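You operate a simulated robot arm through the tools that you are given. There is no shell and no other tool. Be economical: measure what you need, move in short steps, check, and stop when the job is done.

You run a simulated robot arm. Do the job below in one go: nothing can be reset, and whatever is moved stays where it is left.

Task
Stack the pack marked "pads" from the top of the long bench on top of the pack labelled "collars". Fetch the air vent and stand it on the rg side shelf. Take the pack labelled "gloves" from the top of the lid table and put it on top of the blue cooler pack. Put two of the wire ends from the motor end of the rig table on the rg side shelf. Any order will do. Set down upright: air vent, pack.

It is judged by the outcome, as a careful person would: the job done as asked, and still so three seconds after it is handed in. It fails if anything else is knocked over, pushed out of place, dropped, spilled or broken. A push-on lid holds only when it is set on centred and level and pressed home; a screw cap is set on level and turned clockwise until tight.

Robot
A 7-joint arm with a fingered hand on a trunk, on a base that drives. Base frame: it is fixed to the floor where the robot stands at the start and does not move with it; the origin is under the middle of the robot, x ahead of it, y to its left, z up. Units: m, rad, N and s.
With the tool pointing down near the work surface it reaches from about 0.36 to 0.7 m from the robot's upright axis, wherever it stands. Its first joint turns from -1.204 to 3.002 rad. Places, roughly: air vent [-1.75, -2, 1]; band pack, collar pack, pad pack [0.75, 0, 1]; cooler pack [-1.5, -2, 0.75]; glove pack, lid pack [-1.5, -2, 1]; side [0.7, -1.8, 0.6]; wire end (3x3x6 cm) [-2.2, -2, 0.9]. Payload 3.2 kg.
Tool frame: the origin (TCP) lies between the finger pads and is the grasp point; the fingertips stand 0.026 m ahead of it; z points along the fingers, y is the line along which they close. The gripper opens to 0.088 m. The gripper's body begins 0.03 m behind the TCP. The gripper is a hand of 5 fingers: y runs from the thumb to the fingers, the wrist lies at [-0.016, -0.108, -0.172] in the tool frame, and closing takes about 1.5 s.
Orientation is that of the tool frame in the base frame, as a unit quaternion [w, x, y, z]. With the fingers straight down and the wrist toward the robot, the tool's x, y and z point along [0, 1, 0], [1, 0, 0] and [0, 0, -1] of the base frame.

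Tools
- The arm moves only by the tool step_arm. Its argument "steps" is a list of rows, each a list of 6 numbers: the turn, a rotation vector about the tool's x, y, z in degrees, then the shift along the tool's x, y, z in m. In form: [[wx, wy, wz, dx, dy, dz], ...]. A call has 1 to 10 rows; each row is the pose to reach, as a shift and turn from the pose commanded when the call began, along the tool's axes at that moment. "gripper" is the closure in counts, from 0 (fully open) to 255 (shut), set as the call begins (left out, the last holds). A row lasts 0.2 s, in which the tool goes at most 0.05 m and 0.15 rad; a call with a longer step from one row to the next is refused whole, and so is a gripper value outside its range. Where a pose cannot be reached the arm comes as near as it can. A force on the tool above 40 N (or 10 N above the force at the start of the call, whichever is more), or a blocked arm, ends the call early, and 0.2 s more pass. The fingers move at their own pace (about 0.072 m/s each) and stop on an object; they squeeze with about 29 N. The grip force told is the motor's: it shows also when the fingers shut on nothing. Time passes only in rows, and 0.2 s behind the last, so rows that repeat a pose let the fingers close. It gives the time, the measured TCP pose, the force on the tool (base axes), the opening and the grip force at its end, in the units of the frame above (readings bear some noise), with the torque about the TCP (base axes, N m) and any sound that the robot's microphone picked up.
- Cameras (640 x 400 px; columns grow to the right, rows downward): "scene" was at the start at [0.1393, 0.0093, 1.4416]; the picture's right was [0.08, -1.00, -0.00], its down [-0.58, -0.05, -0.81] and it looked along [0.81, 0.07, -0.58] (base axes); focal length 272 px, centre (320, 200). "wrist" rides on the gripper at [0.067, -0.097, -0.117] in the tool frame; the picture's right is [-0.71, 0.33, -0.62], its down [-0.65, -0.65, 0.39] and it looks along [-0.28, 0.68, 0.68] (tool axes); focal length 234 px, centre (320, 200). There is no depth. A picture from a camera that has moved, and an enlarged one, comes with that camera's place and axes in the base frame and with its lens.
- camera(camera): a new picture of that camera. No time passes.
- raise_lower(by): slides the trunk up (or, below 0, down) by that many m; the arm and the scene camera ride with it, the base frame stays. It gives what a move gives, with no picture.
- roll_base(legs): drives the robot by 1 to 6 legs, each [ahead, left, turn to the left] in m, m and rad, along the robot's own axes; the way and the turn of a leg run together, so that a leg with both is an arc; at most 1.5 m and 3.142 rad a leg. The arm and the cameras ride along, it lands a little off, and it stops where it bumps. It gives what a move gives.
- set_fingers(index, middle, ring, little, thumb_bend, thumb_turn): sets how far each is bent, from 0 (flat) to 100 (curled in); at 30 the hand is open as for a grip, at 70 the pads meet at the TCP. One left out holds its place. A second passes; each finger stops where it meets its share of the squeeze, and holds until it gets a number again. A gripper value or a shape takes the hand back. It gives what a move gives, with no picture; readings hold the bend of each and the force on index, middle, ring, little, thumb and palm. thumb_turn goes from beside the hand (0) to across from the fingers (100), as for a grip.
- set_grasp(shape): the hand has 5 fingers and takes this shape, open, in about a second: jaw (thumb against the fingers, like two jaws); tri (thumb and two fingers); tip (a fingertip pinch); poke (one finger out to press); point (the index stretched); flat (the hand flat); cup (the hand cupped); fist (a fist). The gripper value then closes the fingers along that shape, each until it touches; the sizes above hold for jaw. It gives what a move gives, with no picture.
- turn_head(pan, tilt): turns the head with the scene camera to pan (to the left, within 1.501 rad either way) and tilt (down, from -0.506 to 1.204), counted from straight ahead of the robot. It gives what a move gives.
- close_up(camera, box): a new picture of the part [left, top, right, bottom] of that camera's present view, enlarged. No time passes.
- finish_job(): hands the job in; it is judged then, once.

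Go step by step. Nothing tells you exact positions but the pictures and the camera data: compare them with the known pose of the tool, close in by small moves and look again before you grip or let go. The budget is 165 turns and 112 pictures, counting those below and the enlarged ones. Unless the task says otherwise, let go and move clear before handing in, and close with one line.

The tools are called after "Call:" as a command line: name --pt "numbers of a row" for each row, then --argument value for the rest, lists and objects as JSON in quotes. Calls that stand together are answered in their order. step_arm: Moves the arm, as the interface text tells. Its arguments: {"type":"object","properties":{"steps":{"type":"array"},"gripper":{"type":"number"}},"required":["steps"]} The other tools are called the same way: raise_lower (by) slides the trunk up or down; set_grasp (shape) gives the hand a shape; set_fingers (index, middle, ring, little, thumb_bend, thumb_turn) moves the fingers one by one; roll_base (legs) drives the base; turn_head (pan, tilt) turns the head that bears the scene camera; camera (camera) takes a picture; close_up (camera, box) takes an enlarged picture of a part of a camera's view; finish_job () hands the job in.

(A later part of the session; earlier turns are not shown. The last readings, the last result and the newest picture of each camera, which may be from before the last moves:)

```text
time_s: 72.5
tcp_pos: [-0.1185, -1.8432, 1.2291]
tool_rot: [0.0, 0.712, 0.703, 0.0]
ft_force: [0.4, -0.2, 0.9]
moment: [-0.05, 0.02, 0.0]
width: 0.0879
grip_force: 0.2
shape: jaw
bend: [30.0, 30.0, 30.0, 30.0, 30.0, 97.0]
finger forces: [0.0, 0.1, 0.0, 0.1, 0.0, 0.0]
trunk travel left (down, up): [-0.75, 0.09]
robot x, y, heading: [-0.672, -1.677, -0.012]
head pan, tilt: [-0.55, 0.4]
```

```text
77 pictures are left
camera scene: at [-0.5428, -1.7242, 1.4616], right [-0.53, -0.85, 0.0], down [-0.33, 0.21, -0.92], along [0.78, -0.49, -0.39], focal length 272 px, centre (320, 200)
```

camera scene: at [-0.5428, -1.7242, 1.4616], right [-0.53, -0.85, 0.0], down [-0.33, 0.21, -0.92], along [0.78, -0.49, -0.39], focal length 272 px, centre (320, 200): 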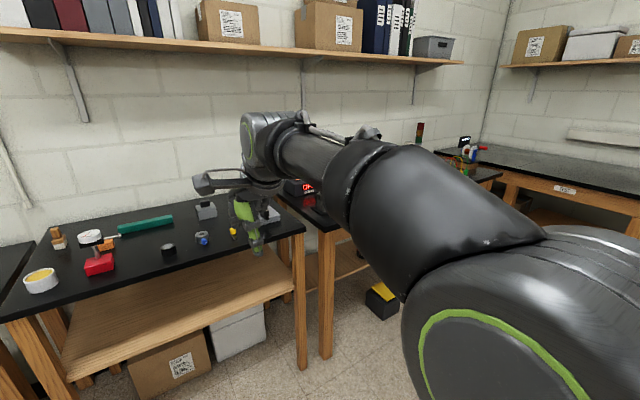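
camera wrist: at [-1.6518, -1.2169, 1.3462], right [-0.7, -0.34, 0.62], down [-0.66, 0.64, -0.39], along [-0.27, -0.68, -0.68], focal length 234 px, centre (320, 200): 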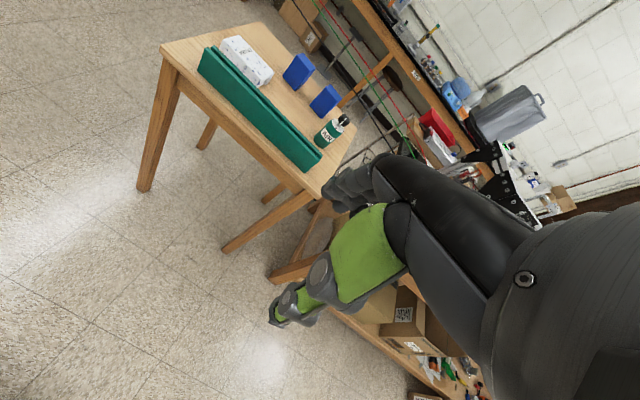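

The shelf is clear. Now I'll drive to the north side of the rig table to look at the wire ends.

Call:
roll_base --legs '[[0, 0.58, 0], [-1.5, 0, 0], [0, 0, -1.56]]'

Call:
turn_head --pan 0.15 --tilt 0.6

Call:
camera --camera "scene"

Call:
camera --camera "wrist"

```text
time_s: 86.8
tcp_pos: [-2.3703, -1.6113, 1.2294]
tool_rot: [0.0, 1.0, -0.022, 0.0]
ft_force: [0.1, -0.3, -0.7]
moment: [0.0, -0.01, -0.02]
width: 0.088
grip_force: 0.0
shape: jaw
bend: [30.0, 30.0, 30.0, 30.0, 30.0, 97.0]
finger forces: [0.1, 0.0, 0.0, 0.0, 0.1, 0.0]
trunk travel left (down, up): [-0.75, 0.09]
robot x, y, heading: [-2.1886, -1.0569, -1.618]
head pan, tilt: [-0.55, 0.4]
```

```text
time_s: 87.9
tcp_pos: [-2.3706, -1.6124, 1.228]
tool_rot: [0.0, 1.0, -0.021, 0.0]
ft_force: [0.6, -0.6, -0.1]
moment: [0.01, 0.02, -0.04]
width: 0.088
grip_force: 0.1
shape: jaw
bend: [30.0, 30.0, 30.0, 30.0, 30.0, 97.0]
finger forces: [0.0, 0.0, 0.1, 0.1, 0.0, 0.1]
trunk travel left (down, up): [-0.75, 0.09]
robot x, y, heading: [-2.1896, -1.0613, -1.617]
head pan, tilt: [0.15, 0.6]
```

```text
76 pictures are left
camera scene: at [-2.1787, -1.1989, 1.4434], right [-0.99, -0.1, 0.0], down [-0.06, 0.56, -0.83], along [0.09, -0.82, -0.56], focal length 272 px, centre (320, 200)
```

scene: 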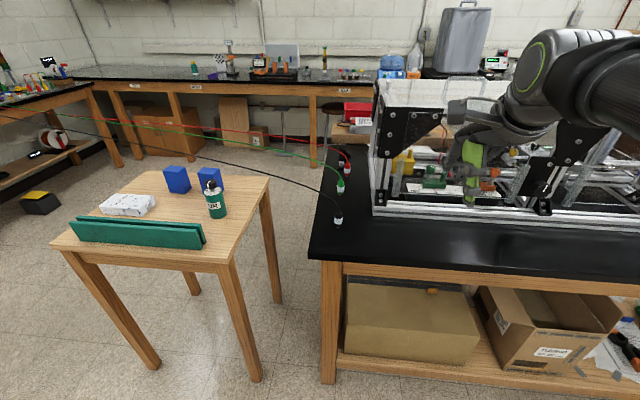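

```text
75 pictures are left
camera wrist: at [-2.3004, -1.5179, 1.3461], right [-0.72, -0.3, 0.62], down [-0.62, 0.68, -0.39], along [-0.31, -0.67, -0.68], focal length 234 px, centre (320, 200)
```

wrist: 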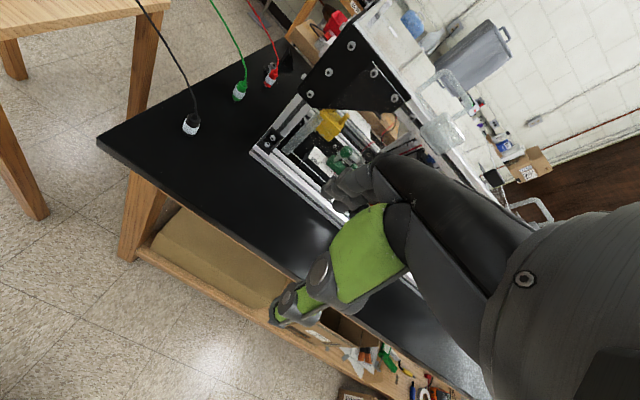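

I can see the black, green and red wire ends on the rig table's near corner. Zooming in for measurement.

Call:
close_up --camera "scene" --box '[300, 130, 390, 240]'

Call:
close_up --camera "wrist" --box '[160, 50, 300, 150]'

```text
3.64 times, centred on (345, 185) of scene
camera zoom: at [-2.1787, -1.1989, 1.4434], right [-0.99, -0.1, 0.0], down [-0.06, 0.56, -0.83], along [0.09, -0.82, -0.56], focal length 987 px, centre (229, 254)
```

zoom: 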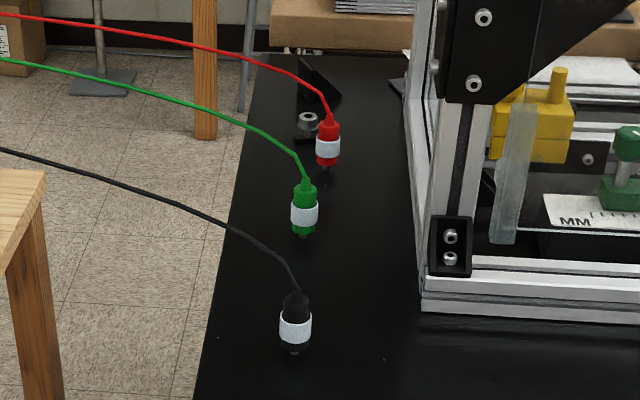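

```text
4.00 times, centred on (230, 100) of wrist
camera zoom: at [-2.3004, -1.5179, 1.3461], right [-0.72, -0.3, 0.62], down [-0.62, 0.68, -0.39], along [-0.31, -0.67, -0.68], focal length 937 px, centre (680, 600)
```

zoom: 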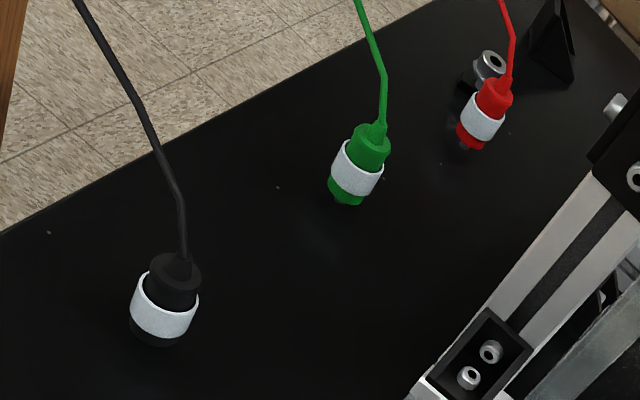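

The ends measure about: black (-2.166, -1.852), green (-2.162, -2.028), red (-2.18, -2.17), standing on a table at z≈0.90. I'll bring the hand clear of the rig frame, tilt it about 20° (useful for reaching under the shelf later), then drive in closer.

Call:
step_arm --pt "0 0 0 0.04 0 0" --pt "0 0 0 0.08 0 0" --pt "0 0 0 0.12 0 0" --pt "0 0 0 0.16 0 0" --pt "-5 0 0 0.19 0 0" --pt "-10 0 0 0.19 0.0 0" --pt "-15 0 0 0.19 0.0 0" --pt "-20 0 0 0.19 0.0 0" --pt "-20 0 0 0.19 0.0 0"

Call:
roll_base --legs '[[0.3, 0, 0.045]]'

Call:
camera --camera "scene"

Call:
camera --camera "wrist"

```text
time_s: 89.9
tcp_pos: [-2.1801, -1.62, 1.2295]
tool_rot: [0.174, 0.985, -0.02, -0.002]
ft_force: [-0.7, 0.1, 0.1]
moment: [0.04, 0.03, 0.01]
width: 0.0881
grip_force: 0.1
shape: jaw
bend: [30.0, 30.0, 30.0, 30.0, 30.0, 97.0]
finger forces: [0.0, 0.0, 0.0, 0.0, 0.0, 0.1]
trunk travel left (down, up): [-0.75, 0.09]
robot x, y, heading: [-2.188, -1.0608, -1.612]
head pan, tilt: [0.15, 0.6]
```

```text
time_s: 92.0
tcp_pos: [-2.164, -1.925, 1.228]
tool_rot: [0.174, 0.985, -0.001, -0.001]
ft_force: [0.7, 0.5, -0.3]
moment: [-0.01, 0.01, -0.02]
width: 0.088
grip_force: 0.1
shape: jaw
bend: [30.0, 30.0, 30.0, 30.0, 30.0, 97.0]
finger forces: [0.1, 0.1, 0.1, 0.0, 0.1, 0.0]
trunk travel left (down, up): [-0.75, 0.09]
robot x, y, heading: [-2.1919, -1.3705, -1.571]
head pan, tilt: [0.15, 0.6]
```

```text
72 pictures are left
camera scene: at [-2.1797, -1.5036, 1.4434], right [-0.99, -0.15, 0.0], down [-0.08, 0.56, -0.83], along [0.12, -0.82, -0.56], focal length 272 px, centre (320, 200)
```

scene: 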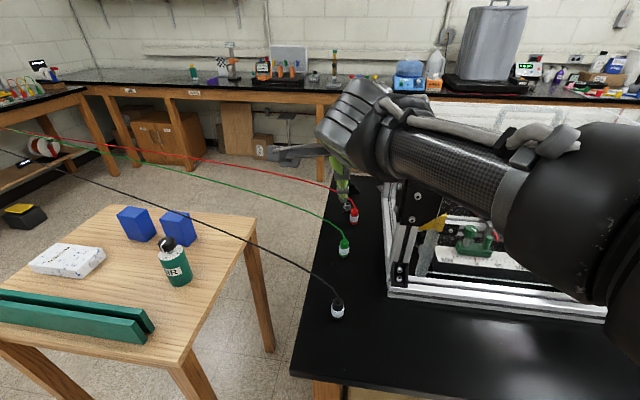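

```text
71 pictures are left
camera wrist: at [-2.098, -1.7929, 1.3062], right [-0.71, -0.1, 0.7], down [-0.65, 0.48, -0.59], along [-0.28, -0.87, -0.4], focal length 234 px, centre (320, 200)
```

wrist: 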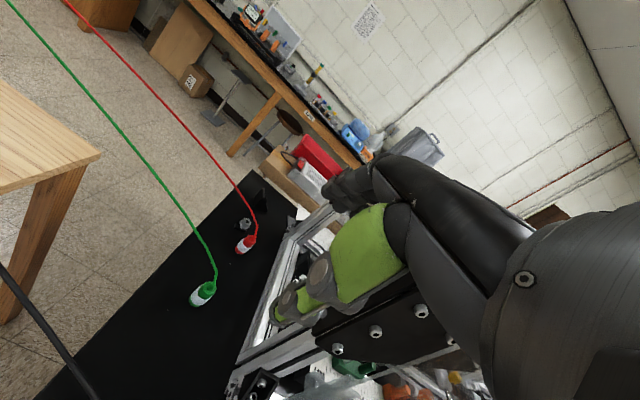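

I'll bring the hand above the black end (z≈1.06) and check alignment.

Call:
step_arm --pt "0 0 0 0 -0.032 0" --pt "0 0 0 0 -0.065 0.02" --pt "0 0 0 -0.002 -0.09 0.055" --pt "0 0 0 -0.002 -0.11 0.095" --pt "0 0 0 -0.002 -0.126 0.133" --pt "0 0 0 -0.002 -0.126 0.133"

Call:
camera --camera "scene"

Call:
camera --camera "wrist"

```text
time_s: 93.3
tcp_pos: [-2.1677, -1.8509, 1.0594]
tool_rot: [0.174, 0.985, 0.0, 0.0]
ft_force: [0.1, -0.2, 0.4]
moment: [0.0, -0.03, 0.0]
width: 0.088
grip_force: 0.0
shape: jaw
bend: [30.0, 30.0, 30.0, 30.0, 30.0, 97.0]
finger forces: [0.0, 0.0, 0.0, 0.1, 0.0, 0.0]
trunk travel left (down, up): [-0.75, 0.09]
robot x, y, heading: [-2.1951, -1.3665, -1.578]
head pan, tilt: [0.15, 0.6]
```

```text
70 pictures are left
camera scene: at [-2.1805, -1.5032, 1.4434], right [-0.99, -0.15, 0.0], down [-0.08, 0.56, -0.83], along [0.12, -0.82, -0.56], focal length 272 px, centre (320, 200)
```

scene: 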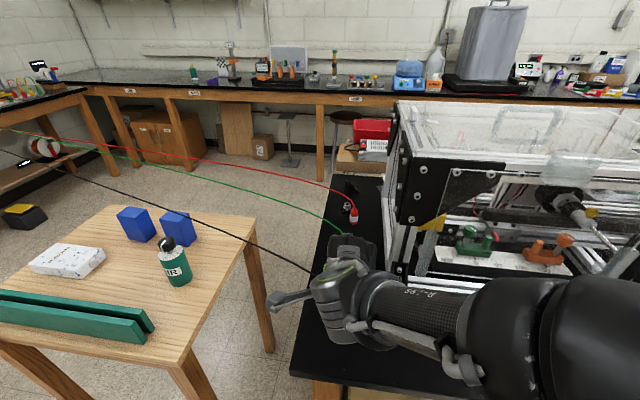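

```text
69 pictures are left
camera wrist: at [-2.1011, -1.7196, 1.1373], right [-0.71, -0.1, 0.7], down [-0.65, 0.48, -0.59], along [-0.28, -0.87, -0.4], focal length 234 px, centre (320, 200)
```

wrist: 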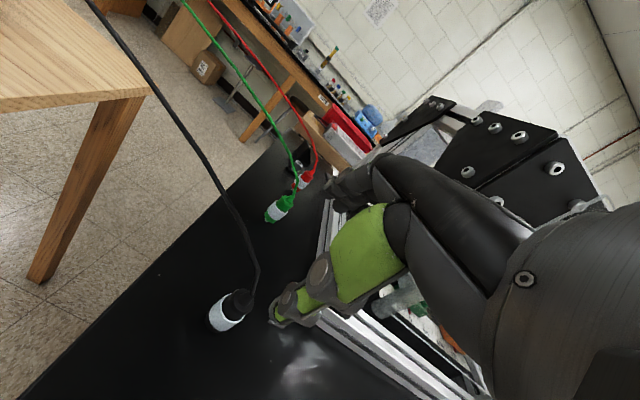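

The black end is at (-2.168, -1.850), right under the TCP. Descending straight down to z≈0.945.

Call:
step_arm --pt "0 0 0 0 -0.012 0.033" --pt "0 0 0 0 -0.024 0.066" --pt "0 0 0 0 -0.033 0.09" --pt "0 0 0 0 -0.039 0.108" --pt "0 0 0 0 -0.039 0.108"

Call:
close_up --camera "wrist" --box '[180, 180, 400, 360]'

```text
time_s: 94.5
tcp_pos: [-2.1649, -1.8527, 0.9466]
tool_rot: [0.174, 0.985, 0.0, 0.0]
ft_force: [0.7, 0.3, -0.2]
moment: [0.02, 0.0, 0.03]
width: 0.0877
grip_force: 0.0
shape: jaw
bend: [30.0, 30.0, 30.0, 30.0, 30.0, 97.0]
finger forces: [0.1, 0.1, 0.1, 0.0, 0.0, 0.0]
trunk travel left (down, up): [-0.75, 0.09]
robot x, y, heading: [-2.1946, -1.367, -1.568]
head pan, tilt: [0.15, 0.6]
```

```text
2.22 times, centred on (290, 270) of wrist
camera zoom: at [-2.0987, -1.7205, 1.0231], right [-0.71, -0.1, 0.7], down [-0.65, 0.48, -0.59], along [-0.28, -0.87, -0.4], focal length 520 px, centre (387, 44)
```

zoom: 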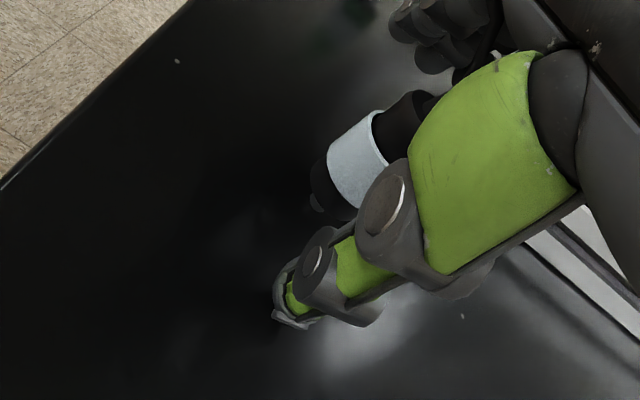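

The connector sits between the thumb and fingers. Closing.

Call:
step_arm --pt "0 0 0 0 0 0" --pt "0 0 0 0 0 0" --pt "0 0 0 0 0 0" --pt "0 0 0 0 0 0" --pt "0 0 0 0 0 0" --pt "0 0 0 0 0 0" --pt "0 0 0 0 0 0" --pt "0 0 0 0 0 0" --gripper 255

Call:
step_arm --pt "0 0 0 0 0.007 -0.019" --pt "0 0 0 0 0.017 -0.047" --pt "0 0 0 0 0.034 -0.094" --pt "0 0 0 0 0.051 -0.14" --pt "0 0 0 0 0.068 -0.186" --pt "0 0 0 0 0.068 -0.186"

Call:
camera --camera "scene"

Call:
camera --camera "wrist"

```text
time_s: 96.3
tcp_pos: [-2.1651, -1.8529, 0.9464]
tool_rot: [0.173, 0.985, 0.001, 0.0]
ft_force: [-0.6, 0.5, -1.0]
moment: [-0.01, 0.01, -0.01]
width: 0.0087
grip_force: 29.0
shape: jaw
bend: [71.0, 56.0, 57.0, 70.0, 88.0, 100.0]
finger forces: [0.1, 10.9, 0.2, 0.0, 23.4, 0.1]
trunk travel left (down, up): [-0.75, 0.09]
robot x, y, heading: [-2.1967, -1.3682, -1.575]
head pan, tilt: [0.15, 0.6]
```

```text
time_s: 97.8
tcp_pos: [-2.164, -1.8526, 1.1463]
tool_rot: [0.174, 0.985, 0.001, 0.0]
ft_force: [0.0, 0.5, 0.0]
moment: [0.03, -0.02, -0.02]
width: 0.0085
grip_force: 29.4
shape: jaw
bend: [71.0, 56.0, 58.0, 70.0, 88.0, 100.0]
finger forces: [0.0, 10.8, 0.1, 0.0, 23.1, 0.0]
trunk travel left (down, up): [-0.75, 0.09]
robot x, y, heading: [-2.1901, -1.3689, -1.575]
head pan, tilt: [0.15, 0.6]
```

```text
67 pictures are left
camera scene: at [-2.1788, -1.5038, 1.4434], right [-0.99, -0.15, 0.0], down [-0.08, 0.56, -0.82], along [0.12, -0.82, -0.57], focal length 272 px, centre (320, 200)
```

scene: 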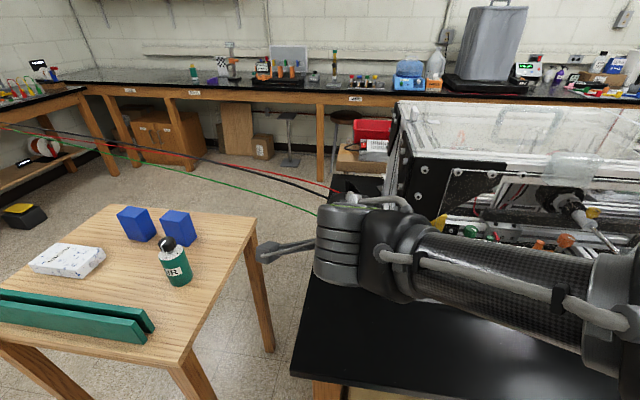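

```text
66 pictures are left
camera wrist: at [-2.0984, -1.7217, 1.2224], right [-0.71, -0.1, 0.7], down [-0.65, 0.48, -0.59], along [-0.28, -0.87, -0.41], focal length 234 px, centre (320, 200)
```

wrist: 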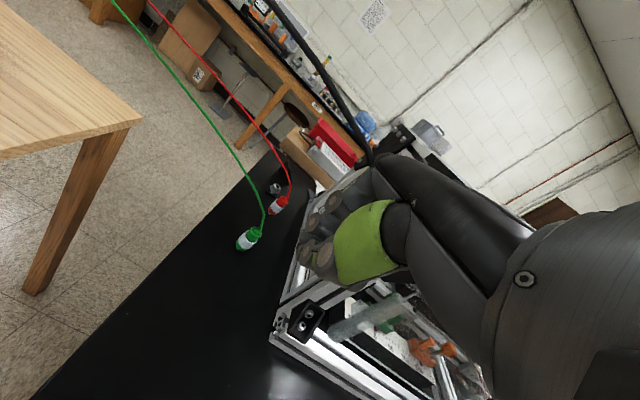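

The black end left the table. Checking how it's held.

Call:
close_up --camera "wrist" --box '[240, 120, 440, 300]'

Call:
close_up --camera "scene" --box '[240, 160, 440, 310]'

```text
2.22 times, centred on (340, 210) of wrist
camera zoom: at [-2.0984, -1.7217, 1.2224], right [-0.71, -0.1, 0.7], down [-0.65, 0.48, -0.59], along [-0.28, -0.87, -0.41], focal length 520 px, centre (276, 178)
```

zoom: 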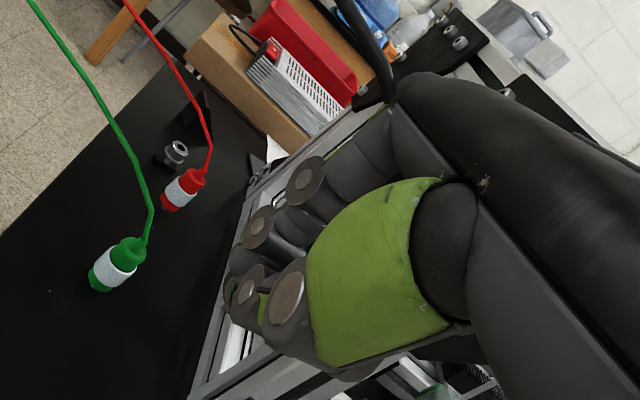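

```text
2.67 times, centred on (340, 235) of scene
camera zoom: at [-2.1788, -1.5038, 1.4434], right [-0.99, -0.15, 0.0], down [-0.08, 0.56, -0.82], along [0.12, -0.82, -0.57], focal length 724 px, centre (267, 107)
```

zoom: 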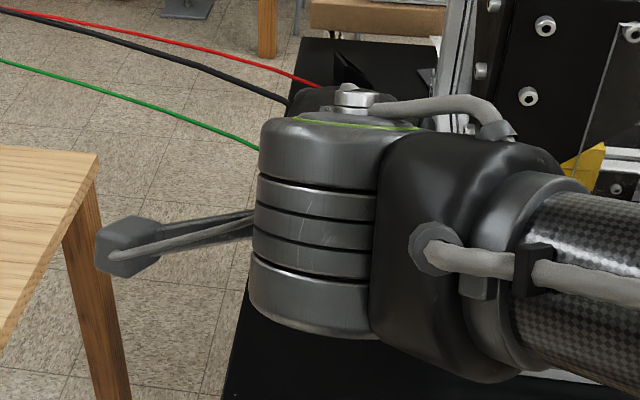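

The end is enclosed in the hand, with the wire trailing out. I'll raise the hand high so the wire clears the lid table, then swing toward the east.

Call:
step_arm --pt "0 0 0 0 0.017 -0.047" --pt "0 0 0 0 0.034 -0.094" --pt "0 0 0 0 0.044 -0.121"

Call:
raise_lower --by 0.085

Call:
roll_base --legs '[[0, 0, 0.8], [0, 0, 0.77]]'

Call:
camera --camera "scene"

```text
time_s: 98.5
tcp_pos: [-2.1655, -1.8501, 1.2727]
tool_rot: [0.174, 0.985, 0.001, 0.0]
ft_force: [0.0, 0.4, 0.3]
moment: [0.01, -0.02, 0.0]
width: 0.0085
grip_force: 29.1
shape: jaw
bend: [71.0, 56.0, 58.0, 70.0, 88.0, 100.0]
finger forces: [0.1, 10.5, 0.3, 0.0, 0.1, 0.0]
trunk travel left (down, up): [-0.75, 0.09]
robot x, y, heading: [-2.1918, -1.364, -1.575]
head pan, tilt: [0.15, 0.6]
```

```text
time_s: 99.8
tcp_pos: [-2.167, -1.8507, 1.3565]
tool_rot: [0.173, 0.985, 0.0, 0.0]
ft_force: [-0.1, -0.4, -0.2]
moment: [0.01, -0.03, -0.01]
width: 0.0086
grip_force: 28.9
shape: jaw
bend: [71.0, 56.0, 58.0, 70.0, 88.0, 100.0]
finger forces: [0.0, 10.5, 0.2, 0.1, 0.0, 0.0]
trunk travel left (down, up): [-0.835, 0.005]
robot x, y, heading: [-2.1963, -1.3645, -1.57]
head pan, tilt: [0.15, 0.6]
```

```text
time_s: 104.3
tcp_pos: [-1.7146, -1.342, 1.3566]
tool_rot: [0.123, 0.699, 0.694, 0.122]
ft_force: [-0.4, 1.4, -0.1]
moment: [0.01, -0.01, -0.01]
width: 0.0088
grip_force: 29.1
shape: jaw
bend: [71.0, 56.0, 58.0, 70.0, 88.0, 100.0]
finger forces: [0.0, 10.1, 0.3, 0.0, 0.0, 0.0]
trunk travel left (down, up): [-0.835, 0.005]
robot x, y, heading: [-2.196, -1.3672, -0.008]
head pan, tilt: [0.15, 0.6]
```

```text
63 pictures are left
camera scene: at [-2.0551, -1.354, 1.5284], right [0.14, -0.99, 0.0], down [-0.56, -0.08, -0.83], along [0.82, 0.12, -0.56], focal length 272 px, centre (320, 200)
```

scene: 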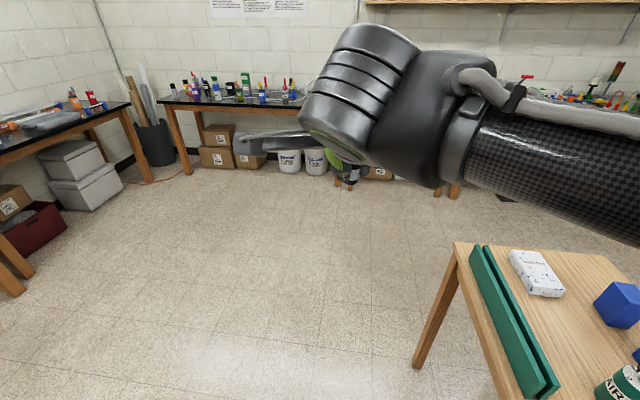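

Something hangs below the fingertips at (350, 175); zooming to confirm it is the connector.

Call:
close_up --camera "scene" --box '[280, 120, 420, 220]'

Call:
close_up --camera "wrist" --box '[200, 120, 440, 330]'

```text
4.00 times, centred on (350, 170) of scene
camera zoom: at [-2.0551, -1.354, 1.5284], right [0.14, -0.99, 0.0], down [-0.56, -0.08, -0.83], along [0.82, 0.12, -0.56], focal length 1086 px, centre (200, 320)
```

zoom: 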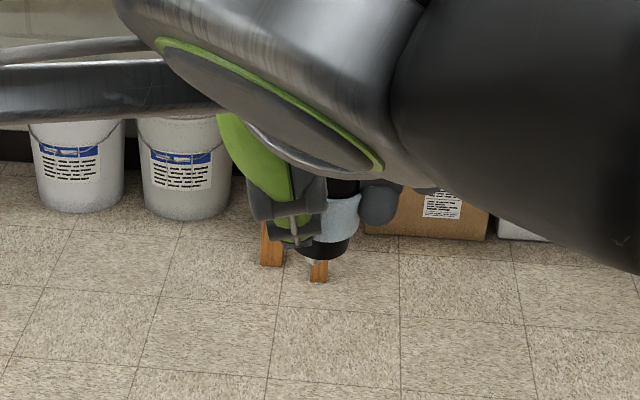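

```text
1.90 times, centred on (320, 225) of wrist
camera zoom: at [-1.8443, -1.2746, 1.4336], right [0.09, -0.71, 0.7], down [-0.48, -0.65, -0.59], along [0.87, -0.28, -0.4], focal length 446 px, centre (320, 152)
```

zoom: 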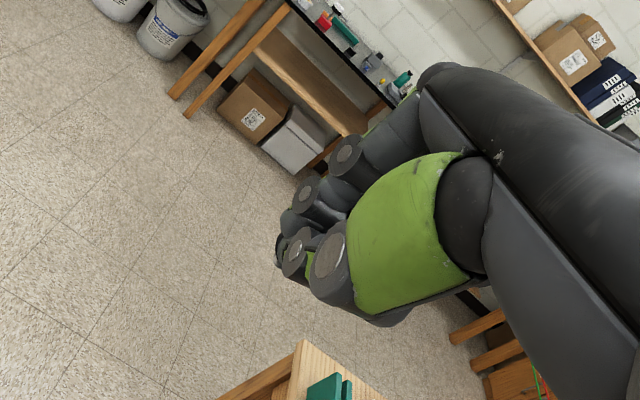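

The connector hangs upright between thumb and middle finger. I'll drive east toward the shelf, staying north of the lid table, then strafe in front of the shelf.

Call:
roll_base --legs '[[1.45, 0, 0.008], [0, -0.4, 0]]'

Call:
turn_head --pan 0.1 --tilt 0.65

Call:
camera --camera "scene"

```text
time_s: 113.6
tcp_pos: [-0.2752, -1.7746, 1.3562]
tool_rot: [0.124, 0.704, 0.689, 0.121]
ft_force: [-0.6, -0.4, -0.1]
moment: [0.01, -0.01, -0.01]
width: 0.0085
grip_force: 29.2
shape: jaw
bend: [71.0, 56.0, 58.0, 70.0, 88.0, 100.0]
finger forces: [0.1, 10.2, 0.3, 0.0, 0.0, 0.0]
trunk travel left (down, up): [-0.835, 0.005]
robot x, y, heading: [-0.7593, -1.7912, -0.024]
head pan, tilt: [0.15, 0.6]
```

```text
time_s: 114.2
tcp_pos: [-0.2768, -1.7737, 1.357]
tool_rot: [0.123, 0.704, 0.688, 0.122]
ft_force: [0.1, 0.5, -0.3]
moment: [0.03, 0.02, 0.01]
width: 0.0087
grip_force: 28.6
shape: jaw
bend: [71.0, 56.0, 58.0, 70.0, 88.0, 100.0]
finger forces: [0.1, 10.2, 0.3, 0.1, 0.0, 0.0]
trunk travel left (down, up): [-0.835, 0.005]
robot x, y, heading: [-0.7571, -1.7917, -0.026]
head pan, tilt: [0.099, 0.649]
```

```text
60 pictures are left
camera scene: at [-0.6198, -1.7847, 1.5241], right [0.08, -1.0, 0.0], down [-0.6, -0.05, -0.8], along [0.79, 0.06, -0.6], focal length 272 px, centre (320, 200)
```

scene: 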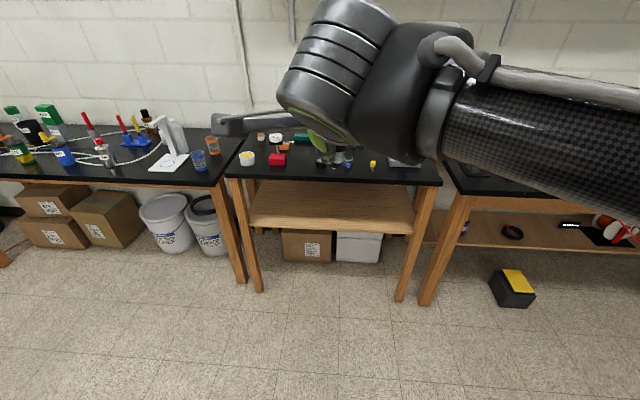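

I'll lower the trunk so I can see the shelf level better and triangulate it.

Call:
raise_lower --by -0.45

Call:
turn_head --pan 0.1 --tilt 0.4

Call:
camera --camera "scene"

```text
refused: -0.45 is not a number from -0.4 to 0.4
```

```text
time_s: 115.0
tcp_pos: [-0.2757, -1.7739, 1.3576]
tool_rot: [0.124, 0.704, 0.688, 0.122]
ft_force: [-0.6, 0.8, -1.3]
moment: [0.01, 0.03, -0.02]
width: 0.0085
grip_force: 28.6
shape: jaw
bend: [71.0, 56.0, 58.0, 70.0, 88.0, 100.0]
finger forces: [0.0, 10.2, 0.3, 0.1, 0.0, 0.0]
trunk travel left (down, up): [-0.835, 0.005]
robot x, y, heading: [-0.7586, -1.7927, -0.028]
head pan, tilt: [0.099, 0.4]
```

```text
59 pictures are left
camera scene: at [-0.614, -1.7838, 1.5466], right [0.08, -1.0, 0.0], down [-0.39, -0.03, -0.92], along [0.92, 0.07, -0.39], focal length 272 px, centre (320, 200)
```

scene: 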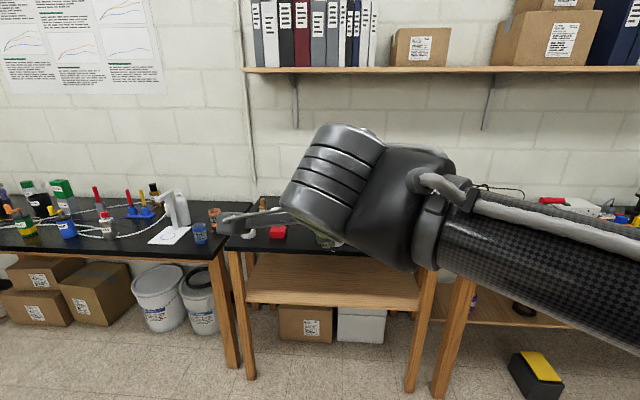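

Call:
raise_lower --by -0.4

Call:
raise_lower --by -0.1

Call:
camera --camera "scene"

```text
time_s: 118.8
tcp_pos: [-0.2753, -1.774, 0.9568]
tool_rot: [0.124, 0.704, 0.689, 0.122]
ft_force: [0.2, 0.1, 0.1]
moment: [-0.02, 0.0, -0.02]
width: 0.0087
grip_force: 28.7
shape: jaw
bend: [71.0, 56.0, 58.0, 70.0, 88.0, 100.0]
finger forces: [0.0, 10.2, 0.3, 0.0, 0.1, 0.1]
trunk travel left (down, up): [-0.435, 0.405]
robot x, y, heading: [-0.7531, -1.7902, -0.024]
head pan, tilt: [0.099, 0.4]
```

```text
time_s: 120.1
tcp_pos: [-0.2761, -1.773, 0.8571]
tool_rot: [0.124, 0.704, 0.688, 0.122]
ft_force: [1.0, -0.3, -0.3]
moment: [0.0, -0.05, -0.03]
width: 0.0088
grip_force: 29.0
shape: jaw
bend: [71.0, 56.0, 58.0, 70.0, 88.0, 100.0]
finger forces: [0.0, 10.2, 0.4, 0.0, 0.0, 0.1]
trunk travel left (down, up): [-0.335, 0.505]
robot x, y, heading: [-0.7577, -1.7929, -0.025]
head pan, tilt: [0.099, 0.4]
```

```text
58 pictures are left
camera scene: at [-0.6141, -1.7838, 1.0466], right [0.08, -1.0, 0.0], down [-0.39, -0.03, -0.92], along [0.92, 0.07, -0.39], focal length 272 px, centre (320, 200)
```

scene: 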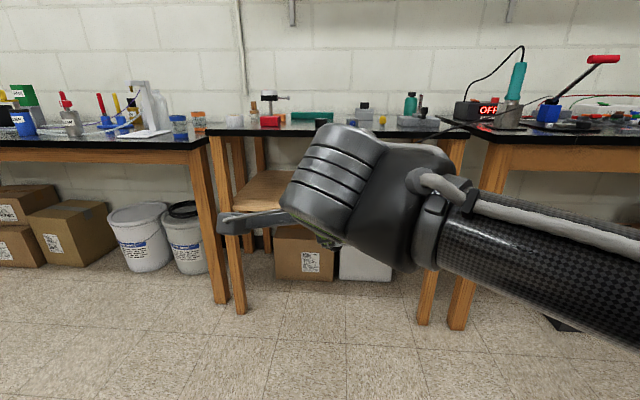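

Call:
close_up --camera "scene" --box '[205, 120, 325, 230]'

```text
3.64 times, centred on (265, 175) of scene
camera zoom: at [-0.6141, -1.7838, 1.0466], right [0.08, -1.0, 0.0], down [-0.39, -0.03, -0.92], along [0.92, 0.07, -0.39], focal length 987 px, centre (520, 291)
```

zoom: 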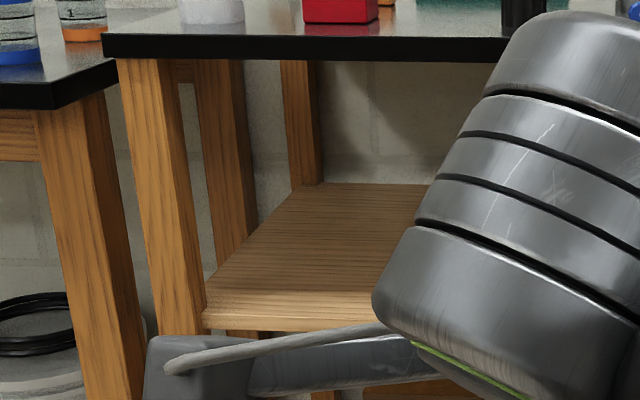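

The shelf top is at z≈0.61 with its front edge at x≈0.36, and the tabletop underside is at about 0.88. I'll lean the hand 20° more, lower the trunk so TCP z≈0.68, and check before driving in.

Call:
step_arm --pt "-5 0 0 0 0 0" --pt "-10 0 0 0 0 0" --pt "-15 0 0 0 0 0" --pt "-20 0 0 0 0 0" --pt "-20 0 0 0 0 0"

Call:
raise_lower --by -0.177

Call:
roll_base --legs '[[0.4, 0, 0.025]]'

Call:
camera --camera "wrist"

Call:
camera --camera "scene"

```text
time_s: 121.3
tcp_pos: [-0.2762, -1.7732, 0.8562]
tool_rot: [0.244, 0.671, 0.657, 0.24]
ft_force: [-1.0, 0.1, -0.7]
moment: [0.02, 0.02, 0.01]
width: 0.0088
grip_force: 28.5
shape: jaw
bend: [71.0, 56.0, 58.0, 70.0, 88.0, 100.0]
finger forces: [0.0, 9.9, 0.4, 0.1, 0.0, 0.1]
trunk travel left (down, up): [-0.335, 0.505]
robot x, y, heading: [-0.7561, -1.7932, -0.03]
head pan, tilt: [0.099, 0.4]
```

```text
time_s: 123.3
tcp_pos: [-0.2762, -1.7733, 0.681]
tool_rot: [0.245, 0.672, 0.657, 0.239]
ft_force: [-0.3, -0.7, -0.2]
moment: [-0.02, 0.02, 0.01]
width: 0.0087
grip_force: 29.3
shape: jaw
bend: [71.0, 56.0, 58.0, 70.0, 88.0, 100.0]
finger forces: [0.0, 9.9, 0.5, 0.0, 0.0, 0.0]
trunk travel left (down, up): [-0.158, 0.682]
robot x, y, heading: [-0.7551, -1.7902, -0.023]
head pan, tilt: [0.099, 0.4]
```

```text
time_s: 125.8
tcp_pos: [0.1224, -1.7618, 0.6795]
tool_rot: [0.241, 0.662, 0.667, 0.242]
ft_force: [-0.3, 0.0, -0.8]
moment: [0.0, -0.02, 0.0]
width: 0.0085
grip_force: 28.6
shape: jaw
bend: [71.0, 56.0, 58.0, 70.0, 88.0, 100.0]
finger forces: [0.1, 10.0, 0.4, 0.0, 0.0, 0.0]
trunk travel left (down, up): [-0.158, 0.682]
robot x, y, heading: [-0.3611, -1.799, 0.002]
head pan, tilt: [0.099, 0.4]
```

```text
56 pictures are left
camera wrist: at [-0.0285, -1.697, 0.7072], right [-0.14, -0.71, 0.69], down [-0.25, -0.65, -0.72], along [0.96, -0.27, -0.08], focal length 234 px, centre (320, 200)
```

wrist: 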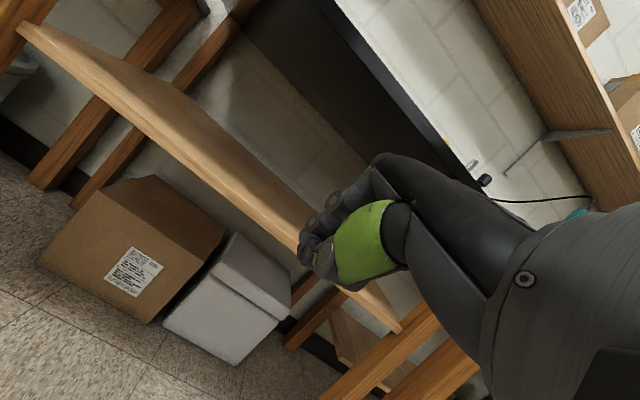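

```text
55 pictures are left
camera scene: at [-0.2149, -1.7832, 0.8696], right [0.1, -0.99, 0.0], down [-0.39, -0.04, -0.92], along [0.92, 0.1, -0.39], focal length 272 px, centre (320, 200)
```

scene: 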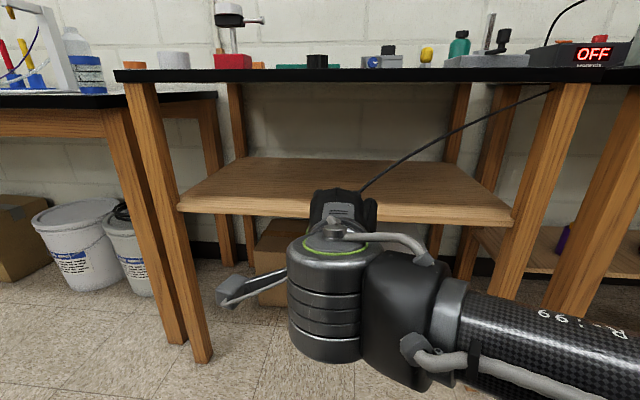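

I have a clear view: the shelf is empty, z≈0.60. Driving ahead 0.32 m puts the held end above the shelf.

Call:
roll_base --legs '[[0.32, 0, 0]]'

Call:
camera --camera "scene"

Call:
camera --camera "wrist"

```text
time_s: 128.0
tcp_pos: [0.4423, -1.7642, 0.6808]
tool_rot: [0.243, 0.664, 0.665, 0.242]
ft_force: [-0.4, -0.6, -0.5]
moment: [-0.03, -0.02, -0.01]
width: 0.0084
grip_force: 28.5
shape: jaw
bend: [71.0, 56.0, 58.0, 70.0, 88.0, 100.0]
finger forces: [0.0, 10.1, 0.5, 0.0, 0.0, 0.1]
trunk travel left (down, up): [-0.158, 0.682]
robot x, y, heading: [-0.0412, -1.7956, -0.003]
head pan, tilt: [0.099, 0.4]
```

```text
54 pictures are left
camera scene: at [0.1055, -1.7832, 0.8696], right [0.1, -1.0, 0.0], down [-0.39, -0.04, -0.92], along [0.92, 0.09, -0.39], focal length 272 px, centre (320, 200)
```

scene: 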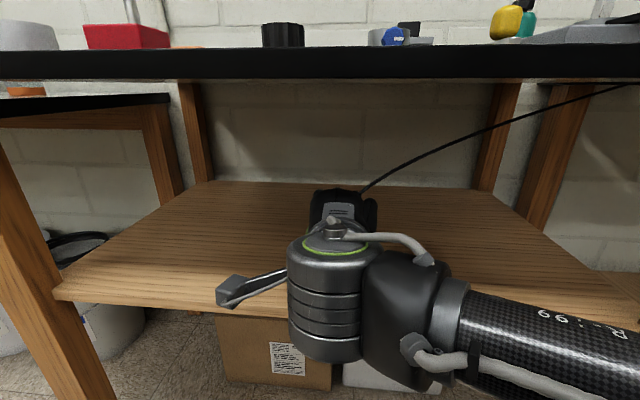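

```text
53 pictures are left
camera wrist: at [0.2924, -1.698, 0.7072], right [-0.15, -0.71, 0.69], down [-0.25, -0.65, -0.72], along [0.96, -0.28, -0.08], focal length 234 px, centre (320, 200)
```

wrist: 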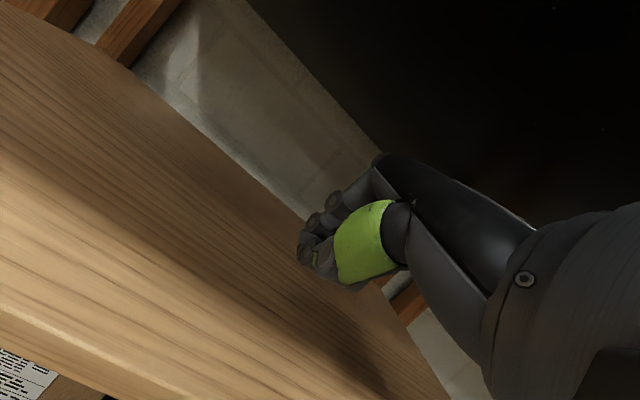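

Lowering in small steps until the end touches the shelf.

Call:
step_arm --pt "0 0 0 0 -0.0064 0.0077" --pt "0 0 0 0 -0.0097 0.0115" --pt "0 0 0 0 -0.0129 0.0153" --pt "0 0 0 0 -0.0161 0.0192" --pt "0 0 0 0 -0.0161 0.0192"

Call:
close_up --camera "wrist" --box '[240, 140, 440, 320]'

```text
time_s: 129.2
tcp_pos: [0.4426, -1.7649, 0.6547]
tool_rot: [0.242, 0.664, 0.665, 0.243]
ft_force: [0.6, 0.8, -0.2]
moment: [0.04, -0.01, 0.0]
width: 0.0086
grip_force: 29.4
shape: jaw
bend: [71.0, 56.0, 58.0, 70.0, 88.0, 100.0]
finger forces: [0.0, 10.0, 0.4, 0.1, 0.1, 0.0]
trunk travel left (down, up): [-0.158, 0.682]
robot x, y, heading: [-0.0377, -1.7956, -0.003]
head pan, tilt: [0.099, 0.4]
```

```text
2.22 times, centred on (340, 230) of wrist
camera zoom: at [0.2919, -1.6984, 0.6817], right [-0.15, -0.71, 0.69], down [-0.25, -0.65, -0.72], along [0.96, -0.28, -0.08], focal length 520 px, centre (276, 133)
```

zoom: 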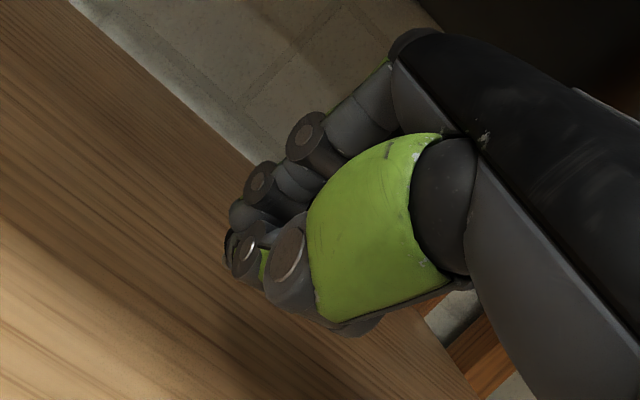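

No contact yet. Continuing down in small steps.

Call:
step_arm --pt "0 0 0 0 -0.0026 0.0031" --pt "0 0 0 0 -0.0052 0.0061" --pt "0 0 0 0 -0.0077 0.0092" --pt "0 0 0 0 -0.0096 0.0115" --pt "0 0 0 0 -0.0096 0.0115"

```text
time_s: 130.3
tcp_pos: [0.4429, -1.7642, 0.6402]
tool_rot: [0.241, 0.664, 0.665, 0.242]
ft_force: [0.7, 0.0, -0.4]
moment: [-0.02, -0.03, 0.03]
width: 0.0086
grip_force: 28.8
shape: jaw
bend: [71.0, 56.0, 58.0, 70.0, 88.0, 100.0]
finger forces: [0.0, 10.0, 0.5, 0.0, 0.0, 0.0]
trunk travel left (down, up): [-0.158, 0.682]
robot x, y, heading: [-0.0376, -1.7949, 0.004]
head pan, tilt: [0.099, 0.4]
```

Call:
step_arm --pt "0 0 0 0 -0.0026 0.0031" --pt "0 0 0 0 -0.0052 0.0061" --pt "0 0 0 0 -0.0077 0.0092" --pt "0 0 0 0 -0.0077 0.0092"

Call:
close_up --camera "scene" --box '[260, 150, 460, 300]'

```text
time_s: 131.3
tcp_pos: [0.443, -1.7636, 0.6279]
tool_rot: [0.241, 0.664, 0.665, 0.242]
ft_force: [1.2, -0.2, -0.5]
moment: [-0.01, -0.01, 0.01]
width: 0.0086
grip_force: 29.0
shape: jaw
bend: [71.0, 56.0, 58.0, 70.0, 88.0, 100.0]
finger forces: [0.0, 10.1, 0.4, 0.1, 0.0, 0.0]
trunk travel left (down, up): [-0.158, 0.682]
robot x, y, heading: [-0.0356, -1.7937, 0.001]
head pan, tilt: [0.099, 0.4]
```

```text
2.67 times, centred on (360, 225) of scene
camera zoom: at [0.1055, -1.7831, 0.8696], right [0.1, -1.0, 0.0], down [-0.39, -0.04, -0.92], along [0.92, 0.09, -0.39], focal length 724 px, centre (213, 133)
```

zoom: 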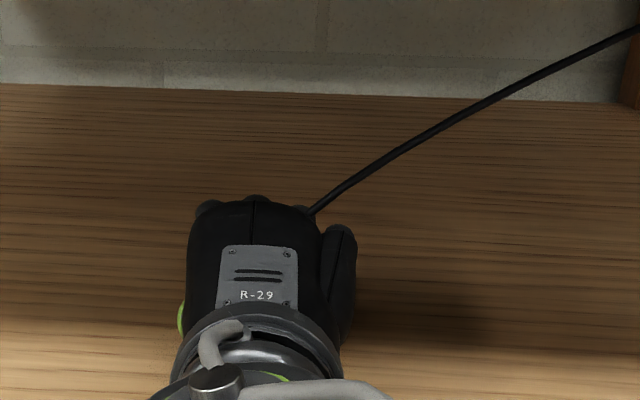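

Call:
step_arm --pt "0 0 0 0 -0.0019 0.0023" --pt "0 0 0 0 -0.0039 0.0046" --pt "0 0 0 0 -0.0058 0.0069" --pt "0 0 0 0 -0.0077 0.0092" --pt "0 0 0 0 -0.0096 0.0115" --pt "0 0 0 0 -0.0096 0.0115"

Call:
camera --camera "wrist"

```text
time_s: 132.8
tcp_pos: [0.4418, -1.764, 0.6162]
tool_rot: [0.243, 0.664, 0.663, 0.244]
ft_force: [-2.2, 0.1, 9.2]
moment: [-0.09, -0.22, -0.04]
width: 0.0092
grip_force: 29.0
shape: jaw
bend: [70.0, 55.0, 58.0, 70.0, 88.0, 100.0]
finger forces: [0.1, 12.2, 0.4, 0.0, 0.0, 0.0]
trunk travel left (down, up): [-0.158, 0.682]
robot x, y, heading: [-0.0424, -1.7953, -0.0]
head pan, tilt: [0.099, 0.4]
```

```text
50 pictures are left
camera wrist: at [0.2915, -1.6975, 0.6418], right [-0.15, -0.71, 0.69], down [-0.25, -0.65, -0.72], along [0.96, -0.28, -0.08], focal length 234 px, centre (320, 200)
```

wrist: 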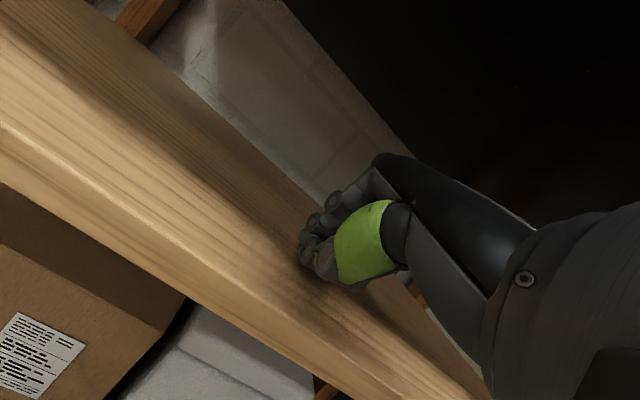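

Contact at about 9 N. I'll open while easing up slightly so the thumb doesn't press the shelf.

Call:
step_arm --pt "0 0 0 0 0.002 -0.002" --pt "0 0 0 0 0.005 -0.006" --pt "0 0 0 0 0.008 -0.01" --pt "0 0 0 0 0.012 -0.014" --pt "0 0 0 0 0.016 -0.019" --pt "0 0 0 0 0.019 -0.023" --pt "0 0 0 0 0.022 -0.027" --pt "0 0 0 0 0.022 -0.027" --gripper 0

Call:
camera --camera "wrist"

Call:
camera --camera "scene"

```text
time_s: 134.6
tcp_pos: [0.4414, -1.7644, 0.6484]
tool_rot: [0.242, 0.664, 0.665, 0.242]
ft_force: [0.0, -0.4, 0.4]
moment: [0.04, -0.03, 0.01]
width: 0.0876
grip_force: 0.0
shape: jaw
bend: [30.0, 30.0, 30.0, 30.0, 30.0, 97.0]
finger forces: [0.0, 0.1, 0.0, 0.0, 0.0, 0.0]
trunk travel left (down, up): [-0.158, 0.682]
robot x, y, heading: [-0.0407, -1.7952, 0.005]
head pan, tilt: [0.099, 0.4]
```

```text
49 pictures are left
camera wrist: at [0.2917, -1.6974, 0.6752], right [-0.15, -0.71, 0.69], down [-0.25, -0.65, -0.72], along [0.96, -0.28, -0.08], focal length 234 px, centre (320, 200)
```

wrist: 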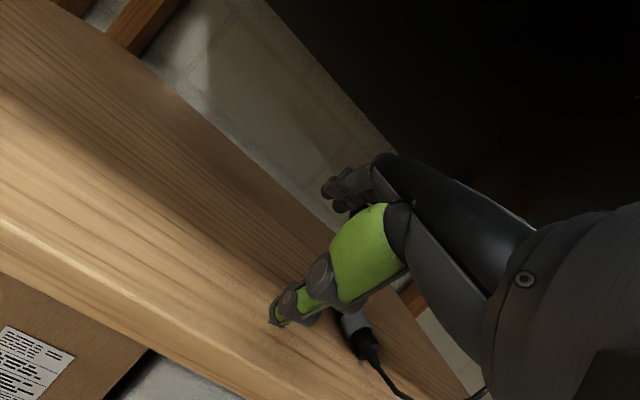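

```text
48 pictures are left
camera scene: at [0.1054, -1.7832, 0.8696], right [0.1, -1.0, 0.0], down [-0.39, -0.04, -0.92], along [0.92, 0.09, -0.39], focal length 272 px, centre (320, 200)
```

scene: 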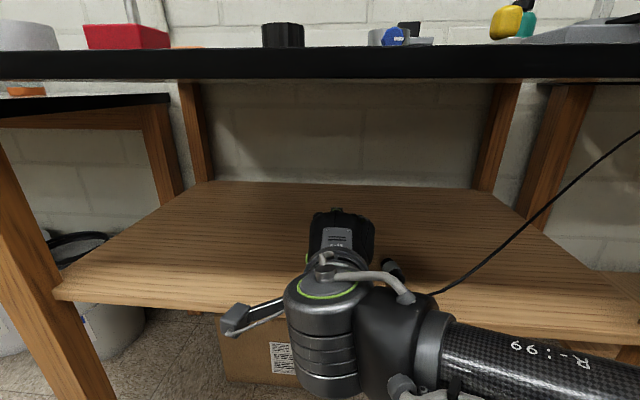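

The black end now rests on the shelf at about (0.47, -1.87). I'll lift a little and back out.

Call:
step_arm --pt "0 0 0 0.005 0.008 -0.01" --pt "0 0 0 0.02 0.018 -0.022" --pt "0 0 0 0.02 0.018 -0.022"

Call:
roll_base --legs '[[-0.65, 0, 0]]'

Call:
camera --camera "scene"

```text
time_s: 135.3
tcp_pos: [0.4415, -1.744, 0.6758]
tool_rot: [0.242, 0.664, 0.665, 0.242]
ft_force: [0.2, -0.8, 0.1]
moment: [0.0, -0.01, 0.01]
width: 0.0877
grip_force: 0.2
shape: jaw
bend: [30.0, 30.0, 30.0, 30.0, 30.0, 97.0]
finger forces: [0.1, 0.0, 0.0, 0.0, 0.1, 0.1]
trunk travel left (down, up): [-0.158, 0.682]
robot x, y, heading: [-0.0389, -1.7923, 0.001]
head pan, tilt: [0.099, 0.4]
```

```text
time_s: 139.0
tcp_pos: [-0.2177, -1.7428, 0.6768]
tool_rot: [0.241, 0.662, 0.667, 0.243]
ft_force: [0.5, 0.3, 0.4]
moment: [0.01, 0.0, 0.01]
width: 0.0881
grip_force: 0.0
shape: jaw
bend: [30.0, 30.0, 30.0, 30.0, 30.0, 97.0]
finger forces: [0.1, 0.0, 0.0, 0.0, 0.0, 0.0]
trunk travel left (down, up): [-0.158, 0.682]
robot x, y, heading: [-0.7017, -1.797, 0.008]
head pan, tilt: [0.099, 0.4]
```

```text
47 pictures are left
camera scene: at [-0.5543, -1.7846, 0.8696], right [0.11, -0.99, 0.0], down [-0.39, -0.04, -0.92], along [0.92, 0.1, -0.39], focal length 272 px, centre (320, 200)
```

scene: 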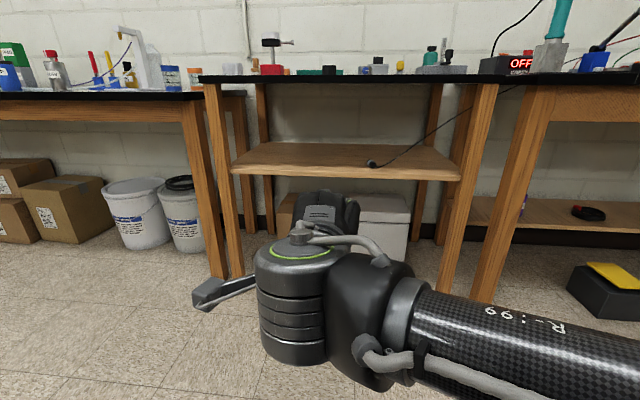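

Call:
close_up --camera "scene" --box '[330, 130, 430, 195]'

```text
6.15 times, centred on (380, 162) of scene
camera zoom: at [-0.5543, -1.7846, 0.8696], right [0.11, -0.99, 0.0], down [-0.39, -0.04, -0.92], along [0.92, 0.1, -0.39], focal length 1671 px, centre (-49, 431)
```

zoom: 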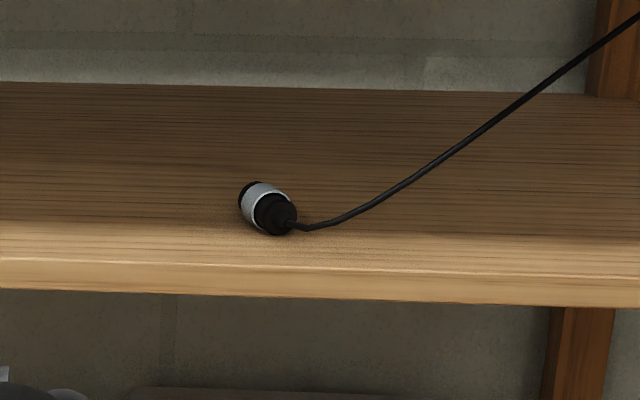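

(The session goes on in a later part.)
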